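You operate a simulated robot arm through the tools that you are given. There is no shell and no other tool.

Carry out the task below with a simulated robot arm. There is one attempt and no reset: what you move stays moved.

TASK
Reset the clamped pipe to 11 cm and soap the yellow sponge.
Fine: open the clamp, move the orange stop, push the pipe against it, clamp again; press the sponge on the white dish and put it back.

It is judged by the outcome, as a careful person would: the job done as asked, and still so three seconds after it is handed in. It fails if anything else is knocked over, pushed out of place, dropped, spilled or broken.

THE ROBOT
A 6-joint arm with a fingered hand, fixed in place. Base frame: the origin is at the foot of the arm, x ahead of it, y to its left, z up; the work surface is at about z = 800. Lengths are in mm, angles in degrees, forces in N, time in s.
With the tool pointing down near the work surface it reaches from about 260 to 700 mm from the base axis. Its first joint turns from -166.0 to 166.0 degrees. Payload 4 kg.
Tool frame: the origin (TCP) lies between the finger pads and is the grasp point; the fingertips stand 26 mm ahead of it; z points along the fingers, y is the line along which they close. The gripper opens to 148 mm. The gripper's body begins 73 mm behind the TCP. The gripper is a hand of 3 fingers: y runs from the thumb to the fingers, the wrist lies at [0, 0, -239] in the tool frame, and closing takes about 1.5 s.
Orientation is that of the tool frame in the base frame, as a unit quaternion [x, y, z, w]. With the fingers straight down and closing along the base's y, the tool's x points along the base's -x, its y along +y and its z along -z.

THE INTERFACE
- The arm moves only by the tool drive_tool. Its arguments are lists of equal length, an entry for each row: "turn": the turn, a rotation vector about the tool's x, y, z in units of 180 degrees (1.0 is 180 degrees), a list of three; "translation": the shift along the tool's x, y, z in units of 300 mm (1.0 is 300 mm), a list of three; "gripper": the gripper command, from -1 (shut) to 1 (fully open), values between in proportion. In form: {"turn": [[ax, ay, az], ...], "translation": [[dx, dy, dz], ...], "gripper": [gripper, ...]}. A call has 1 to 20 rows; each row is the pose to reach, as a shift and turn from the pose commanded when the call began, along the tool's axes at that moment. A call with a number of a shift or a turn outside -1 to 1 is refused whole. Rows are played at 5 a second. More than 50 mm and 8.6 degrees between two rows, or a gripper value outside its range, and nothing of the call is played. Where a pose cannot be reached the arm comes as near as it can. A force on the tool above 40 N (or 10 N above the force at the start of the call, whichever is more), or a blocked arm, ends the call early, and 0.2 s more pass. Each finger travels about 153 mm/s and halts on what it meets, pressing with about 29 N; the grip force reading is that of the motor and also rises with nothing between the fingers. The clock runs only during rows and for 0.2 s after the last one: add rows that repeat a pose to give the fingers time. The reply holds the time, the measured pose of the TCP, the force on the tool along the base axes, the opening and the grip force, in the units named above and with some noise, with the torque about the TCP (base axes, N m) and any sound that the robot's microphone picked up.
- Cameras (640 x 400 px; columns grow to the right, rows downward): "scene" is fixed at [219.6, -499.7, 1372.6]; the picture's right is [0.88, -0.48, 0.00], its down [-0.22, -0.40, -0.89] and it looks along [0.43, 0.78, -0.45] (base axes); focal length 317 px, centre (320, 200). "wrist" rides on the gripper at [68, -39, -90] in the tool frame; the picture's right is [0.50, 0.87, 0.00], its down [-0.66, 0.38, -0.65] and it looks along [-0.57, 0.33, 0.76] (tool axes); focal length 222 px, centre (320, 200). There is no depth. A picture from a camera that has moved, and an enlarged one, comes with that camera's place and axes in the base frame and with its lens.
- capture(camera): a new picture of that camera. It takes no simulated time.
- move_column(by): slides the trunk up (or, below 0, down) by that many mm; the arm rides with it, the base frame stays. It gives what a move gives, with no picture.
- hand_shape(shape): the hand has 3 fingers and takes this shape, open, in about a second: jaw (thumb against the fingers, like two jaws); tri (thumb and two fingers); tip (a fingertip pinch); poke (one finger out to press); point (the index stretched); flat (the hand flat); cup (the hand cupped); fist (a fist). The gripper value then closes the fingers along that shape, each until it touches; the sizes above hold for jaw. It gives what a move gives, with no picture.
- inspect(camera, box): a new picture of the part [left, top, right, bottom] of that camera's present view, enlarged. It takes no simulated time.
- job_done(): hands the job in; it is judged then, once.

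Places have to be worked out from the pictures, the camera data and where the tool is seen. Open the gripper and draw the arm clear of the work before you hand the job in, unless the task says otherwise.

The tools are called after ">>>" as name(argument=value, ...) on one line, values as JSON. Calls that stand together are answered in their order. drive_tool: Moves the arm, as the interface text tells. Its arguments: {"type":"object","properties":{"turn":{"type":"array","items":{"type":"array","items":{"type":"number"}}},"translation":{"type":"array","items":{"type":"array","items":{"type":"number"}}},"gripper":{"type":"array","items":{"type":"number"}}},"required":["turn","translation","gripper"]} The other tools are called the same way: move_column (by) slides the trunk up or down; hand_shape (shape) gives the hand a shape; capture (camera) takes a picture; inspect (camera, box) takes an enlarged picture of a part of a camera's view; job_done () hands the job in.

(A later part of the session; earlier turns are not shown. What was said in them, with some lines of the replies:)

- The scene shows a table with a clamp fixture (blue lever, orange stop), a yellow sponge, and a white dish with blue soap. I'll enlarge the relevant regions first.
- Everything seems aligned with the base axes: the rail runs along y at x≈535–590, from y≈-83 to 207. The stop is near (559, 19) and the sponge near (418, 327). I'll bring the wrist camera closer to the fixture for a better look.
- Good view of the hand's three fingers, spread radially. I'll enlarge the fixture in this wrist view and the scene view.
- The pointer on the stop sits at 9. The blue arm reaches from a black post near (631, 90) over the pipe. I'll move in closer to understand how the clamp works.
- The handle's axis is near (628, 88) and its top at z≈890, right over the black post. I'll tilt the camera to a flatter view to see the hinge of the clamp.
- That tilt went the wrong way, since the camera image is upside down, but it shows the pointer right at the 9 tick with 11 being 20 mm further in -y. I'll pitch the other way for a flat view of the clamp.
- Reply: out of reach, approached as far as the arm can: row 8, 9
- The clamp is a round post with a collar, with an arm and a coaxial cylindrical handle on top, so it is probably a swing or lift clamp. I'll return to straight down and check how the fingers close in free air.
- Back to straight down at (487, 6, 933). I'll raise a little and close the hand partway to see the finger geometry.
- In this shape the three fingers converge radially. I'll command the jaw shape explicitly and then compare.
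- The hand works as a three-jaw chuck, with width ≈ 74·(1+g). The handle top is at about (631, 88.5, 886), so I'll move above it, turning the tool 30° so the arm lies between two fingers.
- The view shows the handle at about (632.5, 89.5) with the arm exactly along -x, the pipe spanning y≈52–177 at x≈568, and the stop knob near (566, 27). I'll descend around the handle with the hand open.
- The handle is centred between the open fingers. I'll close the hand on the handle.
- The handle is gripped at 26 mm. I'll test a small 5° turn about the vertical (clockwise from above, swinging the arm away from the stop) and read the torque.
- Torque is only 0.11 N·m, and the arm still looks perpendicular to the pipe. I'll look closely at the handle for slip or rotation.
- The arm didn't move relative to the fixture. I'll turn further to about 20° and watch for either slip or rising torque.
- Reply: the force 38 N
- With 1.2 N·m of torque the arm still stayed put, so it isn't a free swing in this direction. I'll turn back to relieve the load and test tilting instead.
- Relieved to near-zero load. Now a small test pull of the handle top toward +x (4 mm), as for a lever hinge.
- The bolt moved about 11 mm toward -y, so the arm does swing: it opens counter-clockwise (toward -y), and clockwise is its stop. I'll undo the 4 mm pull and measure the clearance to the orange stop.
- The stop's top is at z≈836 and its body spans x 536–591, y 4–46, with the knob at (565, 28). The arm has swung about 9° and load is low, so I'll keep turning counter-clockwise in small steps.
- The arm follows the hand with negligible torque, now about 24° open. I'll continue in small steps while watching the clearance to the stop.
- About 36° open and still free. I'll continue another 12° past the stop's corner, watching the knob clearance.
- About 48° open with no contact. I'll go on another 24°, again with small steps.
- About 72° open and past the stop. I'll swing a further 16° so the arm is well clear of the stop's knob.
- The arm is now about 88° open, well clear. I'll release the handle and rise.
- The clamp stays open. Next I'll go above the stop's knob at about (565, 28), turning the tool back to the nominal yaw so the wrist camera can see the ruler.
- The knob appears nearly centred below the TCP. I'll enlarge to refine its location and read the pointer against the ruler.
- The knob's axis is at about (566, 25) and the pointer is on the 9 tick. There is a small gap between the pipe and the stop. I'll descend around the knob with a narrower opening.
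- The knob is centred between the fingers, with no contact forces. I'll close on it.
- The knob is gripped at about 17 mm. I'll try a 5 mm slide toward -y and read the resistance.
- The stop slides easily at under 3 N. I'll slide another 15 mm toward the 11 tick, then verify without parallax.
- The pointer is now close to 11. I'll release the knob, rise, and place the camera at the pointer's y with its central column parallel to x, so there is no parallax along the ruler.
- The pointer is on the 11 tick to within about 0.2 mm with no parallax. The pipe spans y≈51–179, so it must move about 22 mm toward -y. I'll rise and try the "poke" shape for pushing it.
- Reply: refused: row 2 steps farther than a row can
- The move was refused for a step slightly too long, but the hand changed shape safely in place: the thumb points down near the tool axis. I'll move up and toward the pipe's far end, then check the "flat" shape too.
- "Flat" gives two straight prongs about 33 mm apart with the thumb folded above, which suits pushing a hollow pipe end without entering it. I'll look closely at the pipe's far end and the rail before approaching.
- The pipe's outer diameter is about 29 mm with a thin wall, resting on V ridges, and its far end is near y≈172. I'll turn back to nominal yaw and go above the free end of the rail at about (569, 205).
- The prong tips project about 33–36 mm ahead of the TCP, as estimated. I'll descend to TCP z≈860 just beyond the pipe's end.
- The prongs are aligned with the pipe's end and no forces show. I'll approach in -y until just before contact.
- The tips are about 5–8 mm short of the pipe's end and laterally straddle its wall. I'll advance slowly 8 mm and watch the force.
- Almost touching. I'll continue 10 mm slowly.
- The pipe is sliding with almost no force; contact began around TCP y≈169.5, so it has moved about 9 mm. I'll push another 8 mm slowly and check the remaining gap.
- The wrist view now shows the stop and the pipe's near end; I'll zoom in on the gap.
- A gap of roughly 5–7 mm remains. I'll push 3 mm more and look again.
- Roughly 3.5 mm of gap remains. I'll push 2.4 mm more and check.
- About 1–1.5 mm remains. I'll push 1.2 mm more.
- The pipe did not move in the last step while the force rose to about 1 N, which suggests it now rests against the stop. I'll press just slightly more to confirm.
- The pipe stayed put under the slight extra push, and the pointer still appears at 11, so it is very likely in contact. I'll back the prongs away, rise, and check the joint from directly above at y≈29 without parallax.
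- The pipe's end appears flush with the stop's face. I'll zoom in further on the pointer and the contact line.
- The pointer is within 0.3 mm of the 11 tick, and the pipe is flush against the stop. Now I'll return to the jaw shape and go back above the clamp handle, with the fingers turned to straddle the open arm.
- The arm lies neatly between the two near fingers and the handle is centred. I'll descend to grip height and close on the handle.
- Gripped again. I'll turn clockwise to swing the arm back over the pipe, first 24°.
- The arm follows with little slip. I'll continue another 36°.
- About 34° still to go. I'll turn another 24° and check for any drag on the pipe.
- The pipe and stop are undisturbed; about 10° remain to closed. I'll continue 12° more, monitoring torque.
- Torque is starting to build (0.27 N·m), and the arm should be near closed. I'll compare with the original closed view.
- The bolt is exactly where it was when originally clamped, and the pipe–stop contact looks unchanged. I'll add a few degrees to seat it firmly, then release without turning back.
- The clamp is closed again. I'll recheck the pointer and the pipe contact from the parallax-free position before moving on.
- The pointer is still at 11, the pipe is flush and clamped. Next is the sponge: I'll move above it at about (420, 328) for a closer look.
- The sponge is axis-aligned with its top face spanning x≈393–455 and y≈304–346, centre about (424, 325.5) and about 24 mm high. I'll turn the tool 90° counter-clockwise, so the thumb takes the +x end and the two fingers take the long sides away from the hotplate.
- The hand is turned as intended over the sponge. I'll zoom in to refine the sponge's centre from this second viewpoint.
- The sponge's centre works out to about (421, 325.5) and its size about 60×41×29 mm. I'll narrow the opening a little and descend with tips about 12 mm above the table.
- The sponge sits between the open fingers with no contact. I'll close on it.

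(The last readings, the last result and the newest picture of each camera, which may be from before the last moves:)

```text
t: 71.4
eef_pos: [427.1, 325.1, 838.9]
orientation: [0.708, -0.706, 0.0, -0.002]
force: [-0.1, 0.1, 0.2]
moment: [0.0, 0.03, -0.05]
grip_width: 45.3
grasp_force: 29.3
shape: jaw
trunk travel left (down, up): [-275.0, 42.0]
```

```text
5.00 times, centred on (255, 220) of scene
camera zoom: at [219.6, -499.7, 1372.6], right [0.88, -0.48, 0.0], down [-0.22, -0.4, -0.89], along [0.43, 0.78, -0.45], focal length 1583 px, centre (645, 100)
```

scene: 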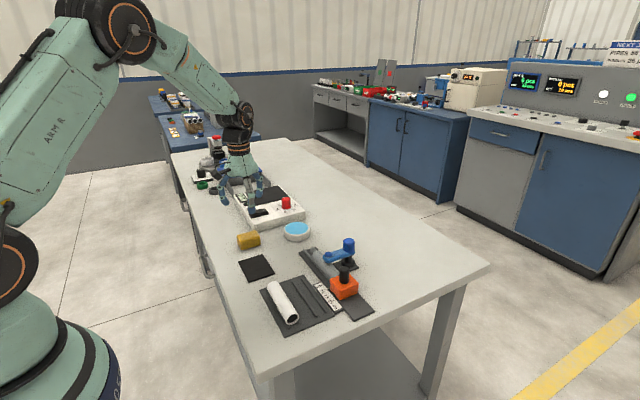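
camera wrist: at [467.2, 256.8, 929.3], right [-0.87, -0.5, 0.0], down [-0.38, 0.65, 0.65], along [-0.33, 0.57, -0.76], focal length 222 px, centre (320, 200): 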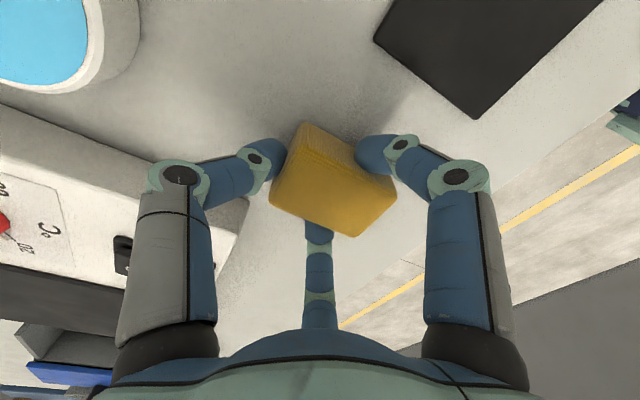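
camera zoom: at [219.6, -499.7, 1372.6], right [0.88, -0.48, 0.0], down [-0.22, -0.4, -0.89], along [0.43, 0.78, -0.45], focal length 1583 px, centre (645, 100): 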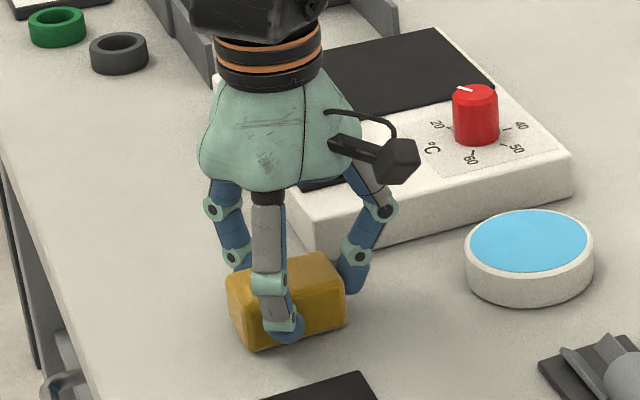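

The sponge is held at 45 mm with full grip force. Its home corresponds to TCP (427.1, 325.1, 838.5). I'll lift and check that it follows.

>>> drive_tool(turn=[[0, 0, 0], [0, 0, 0], [0, 0, 0], [0, 0, 0], [0, 0, 0]], translation=[[0, 0, -0.03], [0, 0, -0.07], [0, 0, -0.13], [0, 0, -0.2], [0, 0, -0.2]], gripper=[-0.8, -0.8, -0.8, -0.8, -0.8])

>>> capture(camera="wrist")

>>> inspect(camera="scene", box=[215, 150, 345, 260])

```text
t: 72.6
eef_pos: [426.4, 323.5, 899.4]
orientation: [0.708, -0.706, 0.0, -0.003]
force: [-0.1, 0.3, -0.5]
moment: [0.04, 0.03, 0.01]
grip_width: 45.4
grasp_force: 28.8
shape: jaw
trunk travel left (down, up): [-275.0, 42.0]
```

```text
taken
camera wrist: at [466.9, 256.4, 990.2], right [-0.87, -0.5, 0.0], down [-0.38, 0.65, 0.65], along [-0.33, 0.57, -0.76], focal length 222 px, centre (320, 200)
```

wrist: 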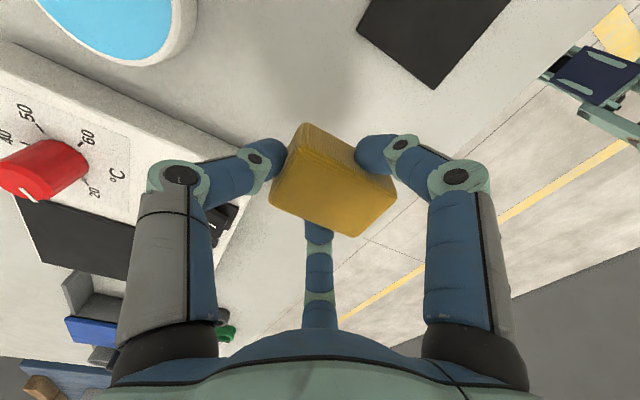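

```text
3.64 times, centred on (280, 205) of scene
camera zoom: at [219.6, -499.7, 1372.6], right [0.88, -0.48, 0.0], down [-0.22, -0.4, -0.89], along [0.43, 0.78, -0.45], focal length 1152 px, centre (466, 182)
```

zoom: 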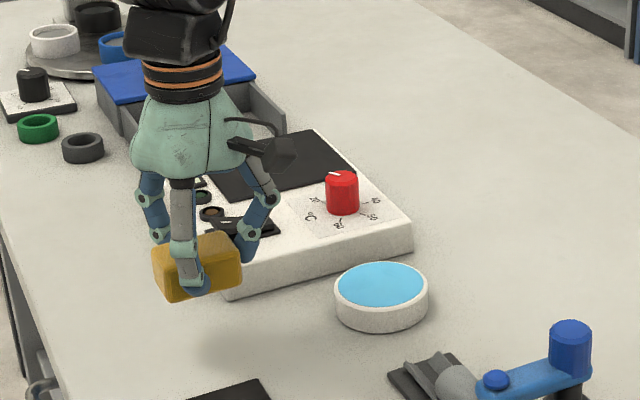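

The sponge is held level. The dish's centre is about (570.5, 303) with its top near z≈822, so I'll carry the sponge over it with the TCP at about (576.5, 303).

>>> drive_tool(turn=[[0, 0, 0], [0, 0, 0], [0, 0, 0], [0, 0, 0], [0, 0, 0], [0, 0, 0]], translation=[[0.0, 0.0, -0.05], [0.017, -0.125, -0.05], [0.034, -0.25, -0.05], [0.051, -0.375, -0.05], [0.068, -0.5, -0.05], [0.068, -0.5, -0.05]], gripper=[-0.8, -0.8, -0.8, -0.8, -0.8, -0.8])

>>> capture(camera="wrist")

>>> inspect(camera="scene", box=[225, 150, 355, 260])

```text
t: 74.0
eef_pos: [576.0, 302.7, 913.0]
orientation: [0.707, -0.707, 0.0, -0.002]
force: [-0.6, 0.1, -0.4]
moment: [0.01, 0.01, -0.03]
grip_width: 44.9
grasp_force: 29.1
shape: jaw
trunk travel left (down, up): [-275.0, 42.0]
```

```text
taken
camera wrist: at [616.3, 235.4, 1004.7], right [-0.87, -0.5, 0.0], down [-0.38, 0.65, 0.65], along [-0.33, 0.57, -0.76], focal length 222 px, centre (320, 200)
```

wrist: 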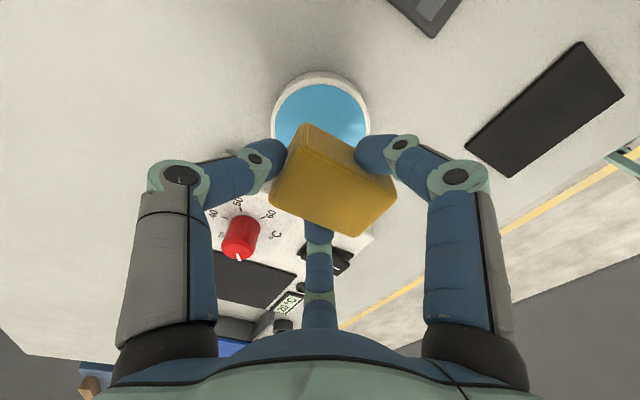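

```text
3.64 times, centred on (290, 205) of scene
camera zoom: at [219.6, -499.7, 1372.6], right [0.88, -0.48, 0.0], down [-0.22, -0.4, -0.89], along [0.43, 0.78, -0.45], focal length 1152 px, centre (429, 182)
```

zoom: 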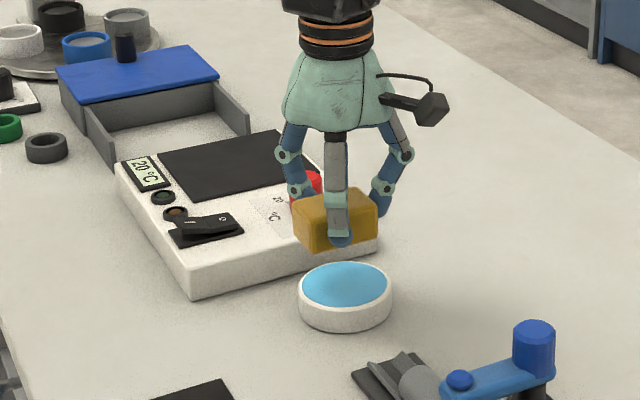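

The sponge is close to centred over the dish. I'll zoom in on the dish to judge the rim and the soap level before lowering.

>>> inspect(camera="scene", box=[290, 210, 345, 250])

>>> inspect(camera="wrist", box=[250, 60, 400, 250])

```text
10.00 times, centred on (318, 230) of scene
camera zoom: at [219.6, -499.7, 1372.6], right [0.88, -0.48, 0.0], down [-0.22, -0.4, -0.89], along [0.43, 0.78, -0.45], focal length 3167 px, centre (345, -100)
```

zoom: 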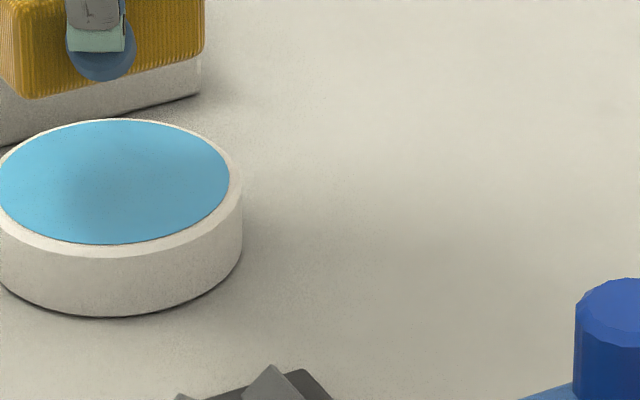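

```text
2.11 times, centred on (325, 155) of wrist
camera zoom: at [616.3, 235.4, 1004.7], right [-0.87, -0.5, 0.0], down [-0.38, 0.65, 0.65], along [-0.33, 0.57, -0.76], focal length 468 px, centre (310, 295)
```

zoom: 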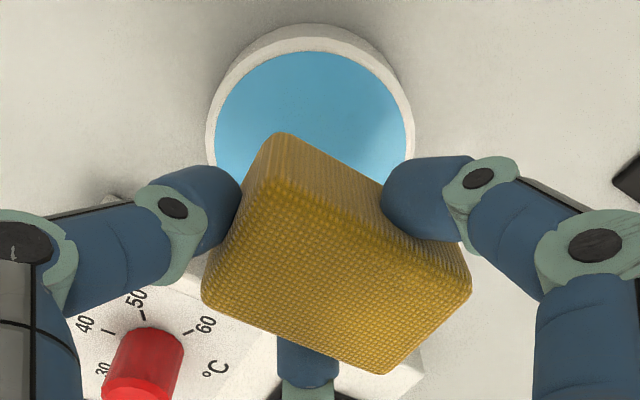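

The soap is flush with the rim and the sponge's shadow falls on its centre. I'll lower to just above contact, then in small steps.

>>> drive_tool(turn=[[0, 0, 0], [0, 0, 0], [0, 0, 0], [0, 0, 0]], translation=[[0, -0.0067, 0.05], [0, -0.0067, 0.1], [0, -0.0067, 0.15], [0, -0.0067, 0.15]], gripper=[-0.8, -0.8, -0.8, -0.8])

>>> inspect(camera="scene", box=[270, 190, 350, 250])

```text
t: 75.0
eef_pos: [578.7, 304.4, 869.1]
orientation: [0.708, -0.706, 0.0, -0.003]
force: [1.3, -0.1, 0.4]
moment: [0.0, 0.01, 0.0]
grip_width: 45.1
grasp_force: 29.0
shape: jaw
trunk travel left (down, up): [-275.0, 42.0]
```

```text
6.67 times, centred on (310, 220) of scene
camera zoom: at [219.6, -499.7, 1372.6], right [0.88, -0.48, 0.0], down [-0.22, -0.4, -0.89], along [0.43, 0.78, -0.45], focal length 2111 px, centre (387, 67)
```

zoom: 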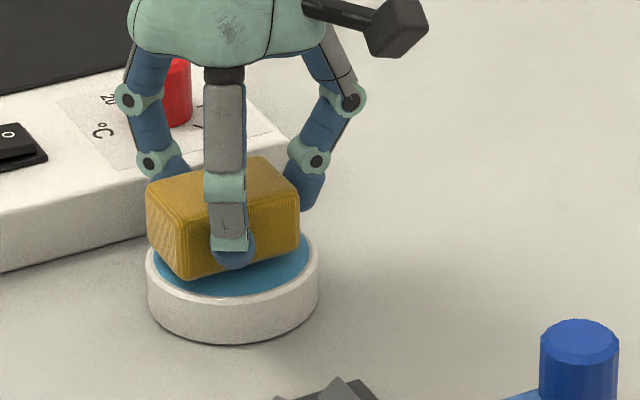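

About 8 mm above the soap. I'll lower slowly another 7 mm, watching the force.

>>> drive_tool(turn=[[0, 0, 0], [0, 0, 0], [0, 0, 0], [0, 0, 0], [0, 0, 0]], translation=[[0, 0, 0.006], [0, 0, 0.012], [0, 0, 0.018], [0, 0, 0.0233], [0, 0, 0.0233]], gripper=[-0.8, -0.8, -0.8, -0.8, -0.8])

>>> inspect(camera="scene", box=[270, 190, 350, 250])

```text
t: 76.2
eef_pos: [580.1, 304.6, 862.2]
orientation: [0.708, -0.706, 0.002, -0.003]
force: [1.4, -0.7, 7.5]
moment: [-0.03, 0.0, -0.03]
grip_width: 45.0
grasp_force: 29.3
shape: jaw
trunk travel left (down, up): [-275.0, 42.0]
```

```text
6.67 times, centred on (310, 220) of scene
camera zoom: at [219.6, -499.7, 1372.6], right [0.88, -0.48, 0.0], down [-0.22, -0.4, -0.89], along [0.43, 0.78, -0.45], focal length 2111 px, centre (387, 67)
```

zoom: 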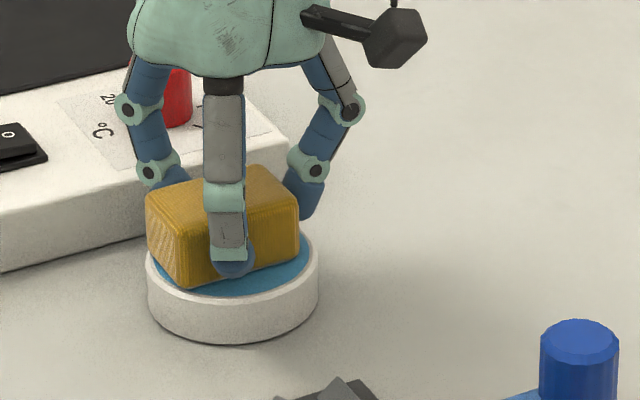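

Contact at about 7.5 N. I'll press about 2 mm more and hold for a second.

>>> drive_tool(turn=[[0, 0, 0], [0, 0, 0], [0, 0, 0], [0, 0, 0], [0, 0, 0], [0, 0, 0], [0, 0, 0]], translation=[[0, 0, 0.004], [0, 0, 0.007], [0, 0, 0.007], [0, 0, 0.007], [0, 0, 0.007], [0, 0, 0.007], [0, 0, 0.007]], gripper=[-0.8, -0.8, -0.8, -0.8, -0.8, -0.8, -0.8])

>>> inspect(camera="scene", box=[270, 190, 350, 250])

>>> capture(camera="wrist")

```text
t: 77.8
eef_pos: [577.1, 303.6, 862.6]
orientation: [0.708, -0.707, 0.001, -0.004]
force: [4.6, 0.4, 25.6]
moment: [0.1, -0.14, 0.03]
grip_width: 45.5
grasp_force: 29.3
shape: jaw
trunk travel left (down, up): [-275.0, 42.0]
```

```text
6.67 times, centred on (310, 220) of scene
camera zoom: at [219.6, -499.7, 1372.6], right [0.88, -0.48, 0.0], down [-0.22, -0.4, -0.89], along [0.43, 0.78, -0.45], focal length 2111 px, centre (387, 67)
```

zoom: 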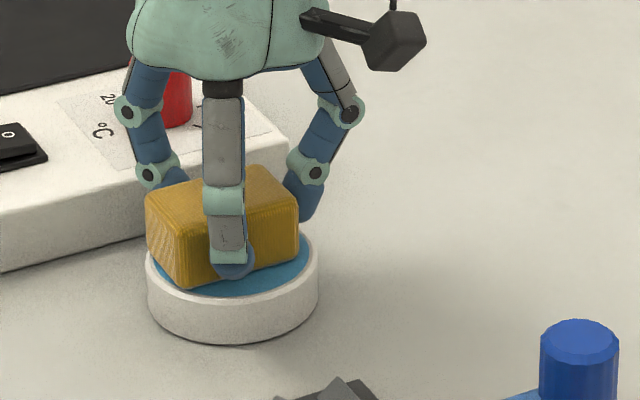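

```text
taken
camera wrist: at [618.5, 236.4, 952.8], right [-0.87, -0.5, -0.01], down [-0.38, 0.65, 0.65], along [-0.32, 0.57, -0.76], focal length 222 px, centre (320, 200)
```

wrist: 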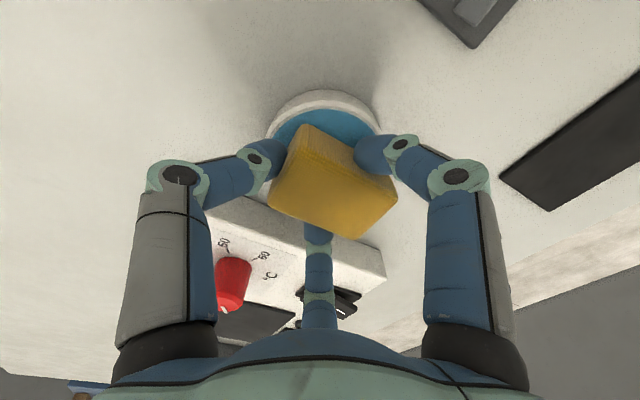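

Pressed at about 25 N for over a second and the dish hasn't moved. Now I'll lift straight up.

>>> drive_tool(turn=[[0, 0, 0], [0, 0, 0], [0, 0, 0], [0, 0, 0], [0, 0, 0]], translation=[[0, 0, -0.01], [0, 0, -0.04], [0, 0, -0.1], [0, 0, -0.18], [0, 0, -0.18]], gripper=[-0.8, -0.8, -0.8, -0.8, -0.8])

>>> capture(camera="wrist")

>>> inspect(camera="scene", box=[255, 160, 355, 250])

```text
t: 79.0
eef_pos: [579.1, 303.8, 913.7]
orientation: [0.707, -0.707, -0.001, -0.002]
force: [-0.3, -0.9, -0.6]
moment: [0.0, 0.03, 0.0]
grip_width: 45.6
grasp_force: 28.7
shape: jaw
trunk travel left (down, up): [-275.0, 42.0]
```

```text
taken
camera wrist: at [619.5, 236.4, 1005.0], right [-0.87, -0.5, 0.0], down [-0.38, 0.65, 0.65], along [-0.33, 0.57, -0.76], focal length 222 px, centre (320, 200)
```

wrist: 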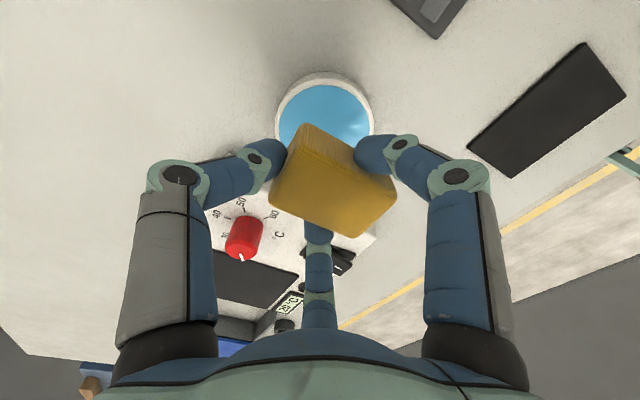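

```text
4.44 times, centred on (305, 205) of scene
camera zoom: at [219.6, -499.7, 1372.6], right [0.88, -0.48, 0.0], down [-0.22, -0.4, -0.89], along [0.43, 0.78, -0.45], focal length 1407 px, centre (387, 178)
```

zoom: 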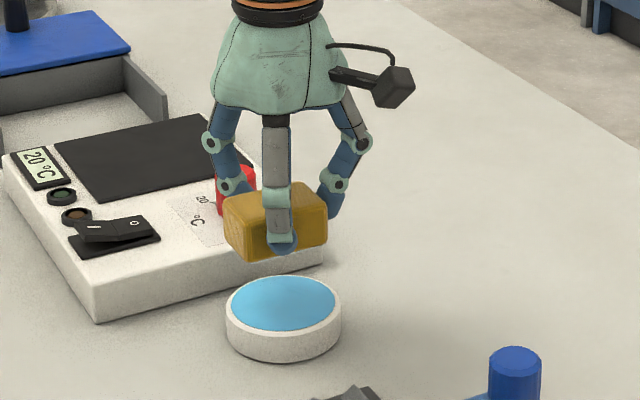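

The sponge is still held the same way and the dish is in place. I'll carry the sponge back to its home position, staying high.

>>> drive_tool(turn=[[0, 0, 0], [0, 0, 0], [0, 0, 0], [0, 0, 0], [0, 0, 0], [0, 0, 0]], translation=[[-0.014, 0.102, 0], [-0.027, 0.203, 0], [-0.041, 0.305, 0], [-0.054, 0.406, 0], [-0.068, 0.508, 0], [-0.068, 0.508, 0]], gripper=[-0.8, -0.8, -0.8, -0.8, -0.8, -0.8])

>>> drive_tool(turn=[[0, 0, 0], [0, 0, 0], [0, 0, 0], [0, 0, 0]], translation=[[0, 0, 0.08], [0, 0, 0.16], [0, 0, 0.22], [0, 0, 0.22]], gripper=[-0.8, -0.8, -0.8, -0.8])

>>> capture(camera="wrist")

>>> inspect(camera="scene", box=[215, 180, 295, 260])

```text
t: 80.4
eef_pos: [426.6, 323.6, 913.6]
orientation: [0.708, -0.706, 0.001, -0.002]
force: [-0.4, 0.4, 0.7]
moment: [-0.04, 0.0, 0.02]
grip_width: 45.4
grasp_force: 29.1
shape: jaw
trunk travel left (down, up): [-275.0, 42.0]
```

```text
t: 81.4
eef_pos: [427.1, 323.1, 847.9]
orientation: [0.708, -0.707, 0.0, -0.003]
force: [0.3, 1.3, -0.9]
moment: [0.02, 0.01, 0.02]
grip_width: 45.4
grasp_force: 29.2
shape: jaw
trunk travel left (down, up): [-275.0, 42.0]
```

```text
taken
camera wrist: at [467.0, 255.8, 938.3], right [-0.87, -0.5, -0.01], down [-0.38, 0.65, 0.65], along [-0.32, 0.57, -0.76], focal length 222 px, centre (320, 200)
```

wrist: 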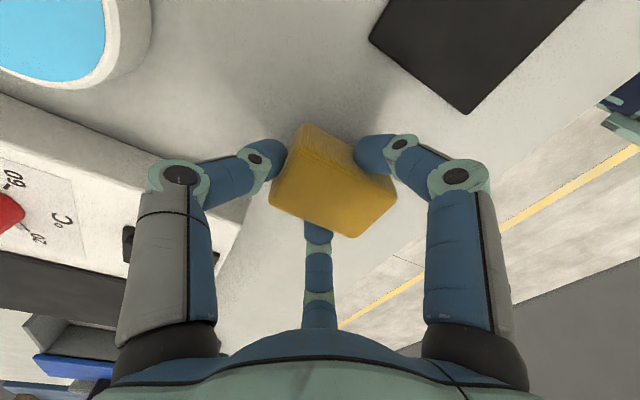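

```text
5.00 times, centred on (255, 220) of scene
camera zoom: at [219.6, -499.7, 1372.6], right [0.88, -0.48, 0.0], down [-0.22, -0.4, -0.89], along [0.43, 0.78, -0.45], focal length 1583 px, centre (645, 100)
```

zoom: 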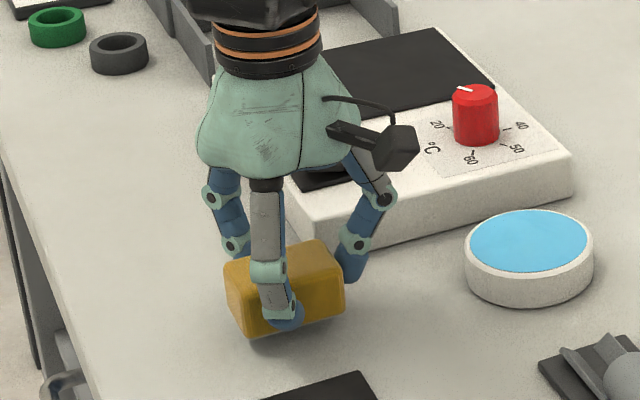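

Sponge is about 9 mm above the table. I'll lower slowly to touch down.

>>> drive_tool(turn=[[0, 0, 0], [0, 0, 0], [0, 0, 0], [0, 0, 0], [0, 0, 0]], translation=[[-0.002, 0, 0.01], [-0.003, 0, 0.018], [-0.003, 0, 0.024], [-0.003, 0, 0.028], [-0.003, 0, 0.028]], gripper=[-0.8, -0.8, -0.8, -0.8, -0.8])

>>> inspect(camera="scene", box=[215, 180, 295, 260])

```text
t: 82.6
eef_pos: [427.4, 324.6, 838.6]
orientation: [0.707, -0.707, 0.0, -0.002]
force: [-1.3, -0.2, 0.6]
moment: [-0.01, -0.02, 0.03]
grip_width: 45.4
grasp_force: 29.0
shape: jaw
trunk travel left (down, up): [-275.0, 42.0]
```

```text
5.00 times, centred on (255, 220) of scene
camera zoom: at [219.6, -499.7, 1372.6], right [0.88, -0.48, 0.0], down [-0.22, -0.4, -0.89], along [0.43, 0.78, -0.45], focal length 1583 px, centre (645, 100)
```

zoom: 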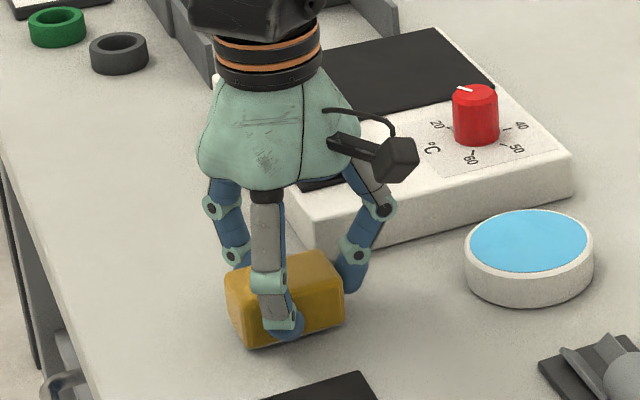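

Nearly the same as at pickup, perhaps 1 mm above the table. I'll lower slightly more until light contact.

>>> drive_tool(turn=[[0, 0, 0], [0, 0, 0], [0, 0, 0]], translation=[[0, 0, 0.002], [0, 0, 0.004], [0, 0, 0.004]], gripper=[-0.8, -0.8, -0.8])

>>> inspect(camera="scene", box=[215, 180, 295, 260])

```text
t: 83.4
eef_pos: [425.7, 325.1, 837.8]
orientation: [0.707, -0.707, 0.001, -0.003]
force: [0.4, -0.8, -0.5]
moment: [0.0, -0.01, 0.0]
grip_width: 45.5
grasp_force: 28.8
shape: jaw
trunk travel left (down, up): [-275.0, 42.0]
```

```text
5.00 times, centred on (255, 220) of scene
camera zoom: at [219.6, -499.7, 1372.6], right [0.88, -0.48, 0.0], down [-0.22, -0.4, -0.89], along [0.43, 0.78, -0.45], focal length 1583 px, centre (645, 100)
```

zoom: 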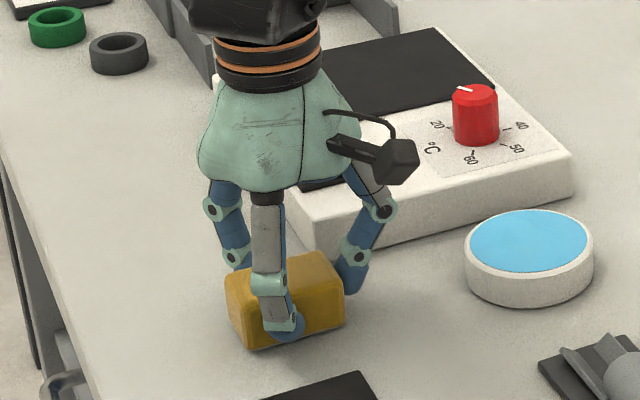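

Still no contact force, so the sponge slipped up slightly in the grip during pressing. One more millimetre.

>>> drive_tool(turn=[[0, 0, 0], [0, 0, 0], [0, 0, 0]], translation=[[0, 0, 0.002], [0, 0, 0.0035], [0, 0, 0.0035]], gripper=[-0.8, -0.8, -0.8])

```text
t: 84.2
eef_pos: [426.7, 325.7, 835.9]
orientation: [0.708, -0.706, 0.0, -0.003]
force: [0.0, -0.3, 1.6]
moment: [0.01, -0.01, -0.02]
grip_width: 45.6
grasp_force: 29.0
shape: jaw
trunk travel left (down, up): [-275.0, 42.0]
```

Light contact at 1.6 N. I'll open the fingers gently and rise.

>>> drive_tool(turn=[[0, 0, 0], [0, 0, 0], [0, 0, 0], [0, 0, 0], [0, 0, 0], [0, 0, 0]], translation=[[0, 0, 0], [0, 0, 0], [0, 0, 0], [0, 0, 0], [0, 0, 0], [0, 0, 0]], gripper=[-0.45, -0.35, -0.25, -0.1, 0.1, 0.1])

>>> drive_tool(turn=[[0, 0, 0], [0, 0, 0], [0, 0, 0], [0, 0, 0], [0, 0, 0]], translation=[[0, 0, -0.1], [0, 0, -0.2], [0, 0, -0.3], [0, 0, -0.41], [0, 0, -0.41]], gripper=[0.15, 0.15, 0.2, 0.3, 0.3])

>>> inspect(camera="wrist", box=[270, 60, 390, 160])

>>> inspect(camera="scene", box=[225, 215, 275, 260])

```text
t: 85.6
eef_pos: [426.9, 325.3, 837.2]
orientation: [0.708, -0.706, 0.001, -0.002]
force: [-0.8, 0.5, 0.5]
moment: [0.01, -0.01, -0.03]
grip_width: 80.9
grasp_force: 0.0
shape: jaw
trunk travel left (down, up): [-275.0, 42.0]
```

```text
t: 86.8
eef_pos: [426.8, 325.7, 960.6]
orientation: [0.708, -0.707, 0.0, -0.003]
force: [-0.8, 0.3, 0.2]
moment: [-0.02, 0.01, -0.01]
grip_width: 95.6
grasp_force: 0.1
shape: jaw
trunk travel left (down, up): [-275.0, 42.0]
```

```text
4.00 times, centred on (330, 110) of wrist
camera zoom: at [466.1, 257.4, 1050.7], right [-0.87, -0.5, 0.0], down [-0.38, 0.65, 0.65], along [-0.33, 0.57, -0.76], focal length 888 px, centre (280, 560)
```

zoom: 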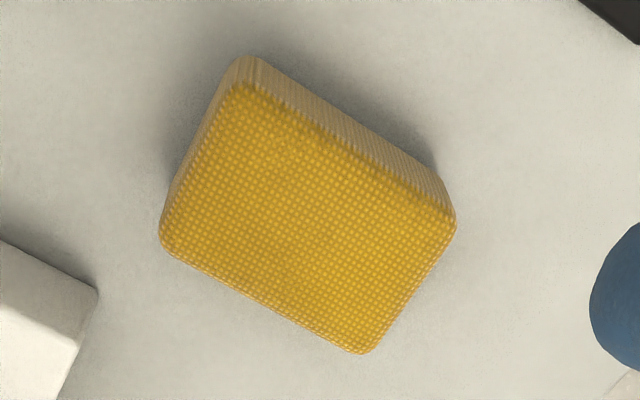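

```text
8.89 times, centred on (250, 238) of scene
camera zoom: at [219.6, -499.7, 1372.6], right [0.88, -0.48, 0.0], down [-0.22, -0.4, -0.89], along [0.43, 0.78, -0.45], focal length 2815 px, centre (942, -133)
```

zoom: 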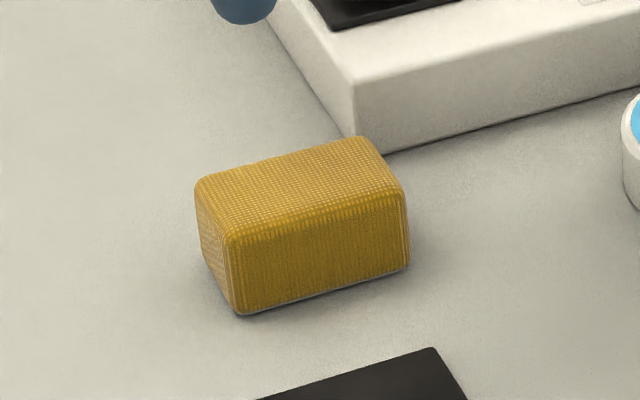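

The sponge is back within about 1–2 mm of where it was. There seems to be a pale line along its lower edge; I'll check it, along with the dish and the fixture.

>>> inspect(camera="scene", box=[238, 230, 264, 252])

>>> inspect(camera="scene", box=[280, 210, 380, 320])

>>> capture(camera="scene")

```text
16.00 times, centred on (251, 241) of scene
camera zoom: at [219.6, -499.7, 1372.6], right [0.88, -0.48, 0.0], down [-0.22, -0.4, -0.89], along [0.43, 0.78, -0.45], focal length 5067 px, centre (1424, -456)
```

zoom: 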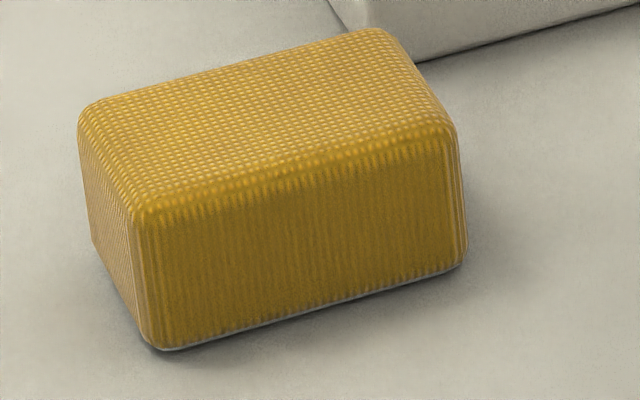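

```text
3.64 times, centred on (330, 265) of scene
camera zoom: at [219.6, -499.7, 1372.6], right [0.88, -0.48, 0.0], down [-0.22, -0.4, -0.89], along [0.43, 0.78, -0.45], focal length 1152 px, centre (284, -36)
```

zoom: 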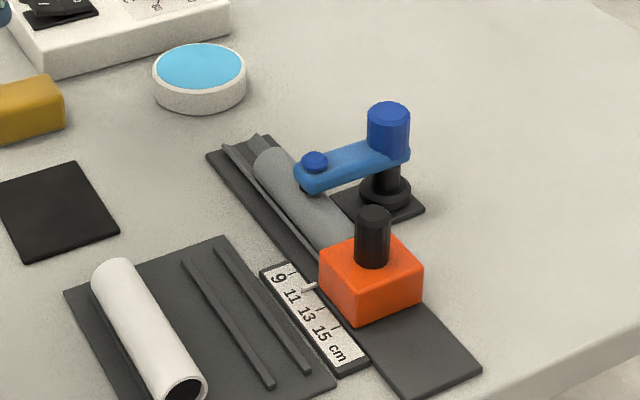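

```text
taken
```

scene: 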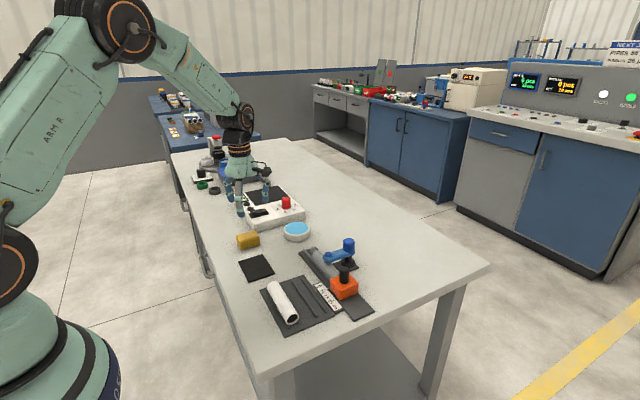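

Everything looks right: the pipe is clamped at 11 and the sponge is home, with a thin soap layer on its underside. I'll open the hand fully and draw the arm up and clear.

>>> drive_tool(turn=[[0, 0, 0], [0, 0, 0], [0, 0, 0], [0, 0, 0], [0, 0, 0], [0, 0, 0]], translation=[[0, 0, -0.12], [0, 0, -0.25], [0, 0, -0.38], [0, 0, -0.5], [0, 0, -0.6], [0, 0, -0.6]], gripper=[0.3, 0.6, 1, 1, 1, 1])

>>> inspect(camera="scene", box=[180, 130, 390, 340])

```text
t: 88.2
eef_pos: [425.7, 324.6, 1140.4]
orientation: [0.708, -0.706, 0.0, -0.003]
force: [0.5, -0.1, 0.1]
moment: [0.03, 0.02, -0.04]
grip_width: 148.1
grasp_force: 0.0
shape: jaw
trunk travel left (down, up): [-275.0, 42.0]
```

```text
1.90 times, centred on (285, 235) of scene
camera zoom: at [219.6, -499.7, 1372.6], right [0.88, -0.48, 0.0], down [-0.22, -0.4, -0.89], along [0.43, 0.78, -0.45], focal length 603 px, centre (387, 133)
```

zoom: 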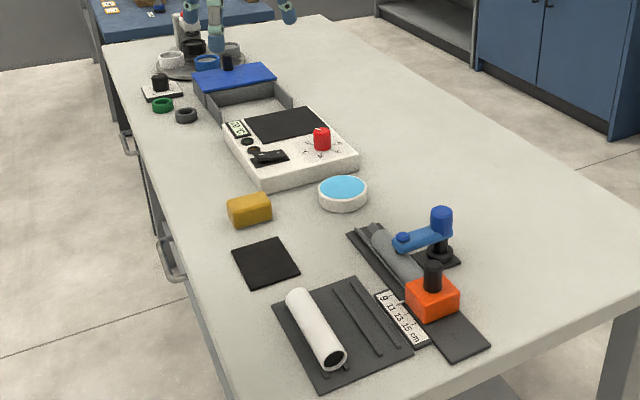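

The arm is clear with the hand open, and nothing else on the table has moved. The stop reads 11 cm with the pipe clamped flush against it, and the soaped sponge is back in place, so I'm handing the job in.

>>> job_done()

```text
The job is handed in.
```

The pipe is reset to 11 cm and clamped again, and the sponge has been pressed on the soap dish and put back. I've handed the job in; no verdict has come back.

- **Stop:** the orange stop's pointer is on the 11 cm mark to within about 0.3 mm.
- **Pipe:** I pushed it along until it sat flush against the stop. In the close-up after clamping, it was still flush.
- **Clamp:** the blue arm is back in its original closed position over the pipe.
- **Sponge:** I pressed it on the white dish at about 25 N for over a second. A thin pale line now shows along its bottom edge, which looks like soap. It is within about 2 mm of where it started.

In the last picture nothing else on the table looked moved. The hand is open and the arm is raised clear.
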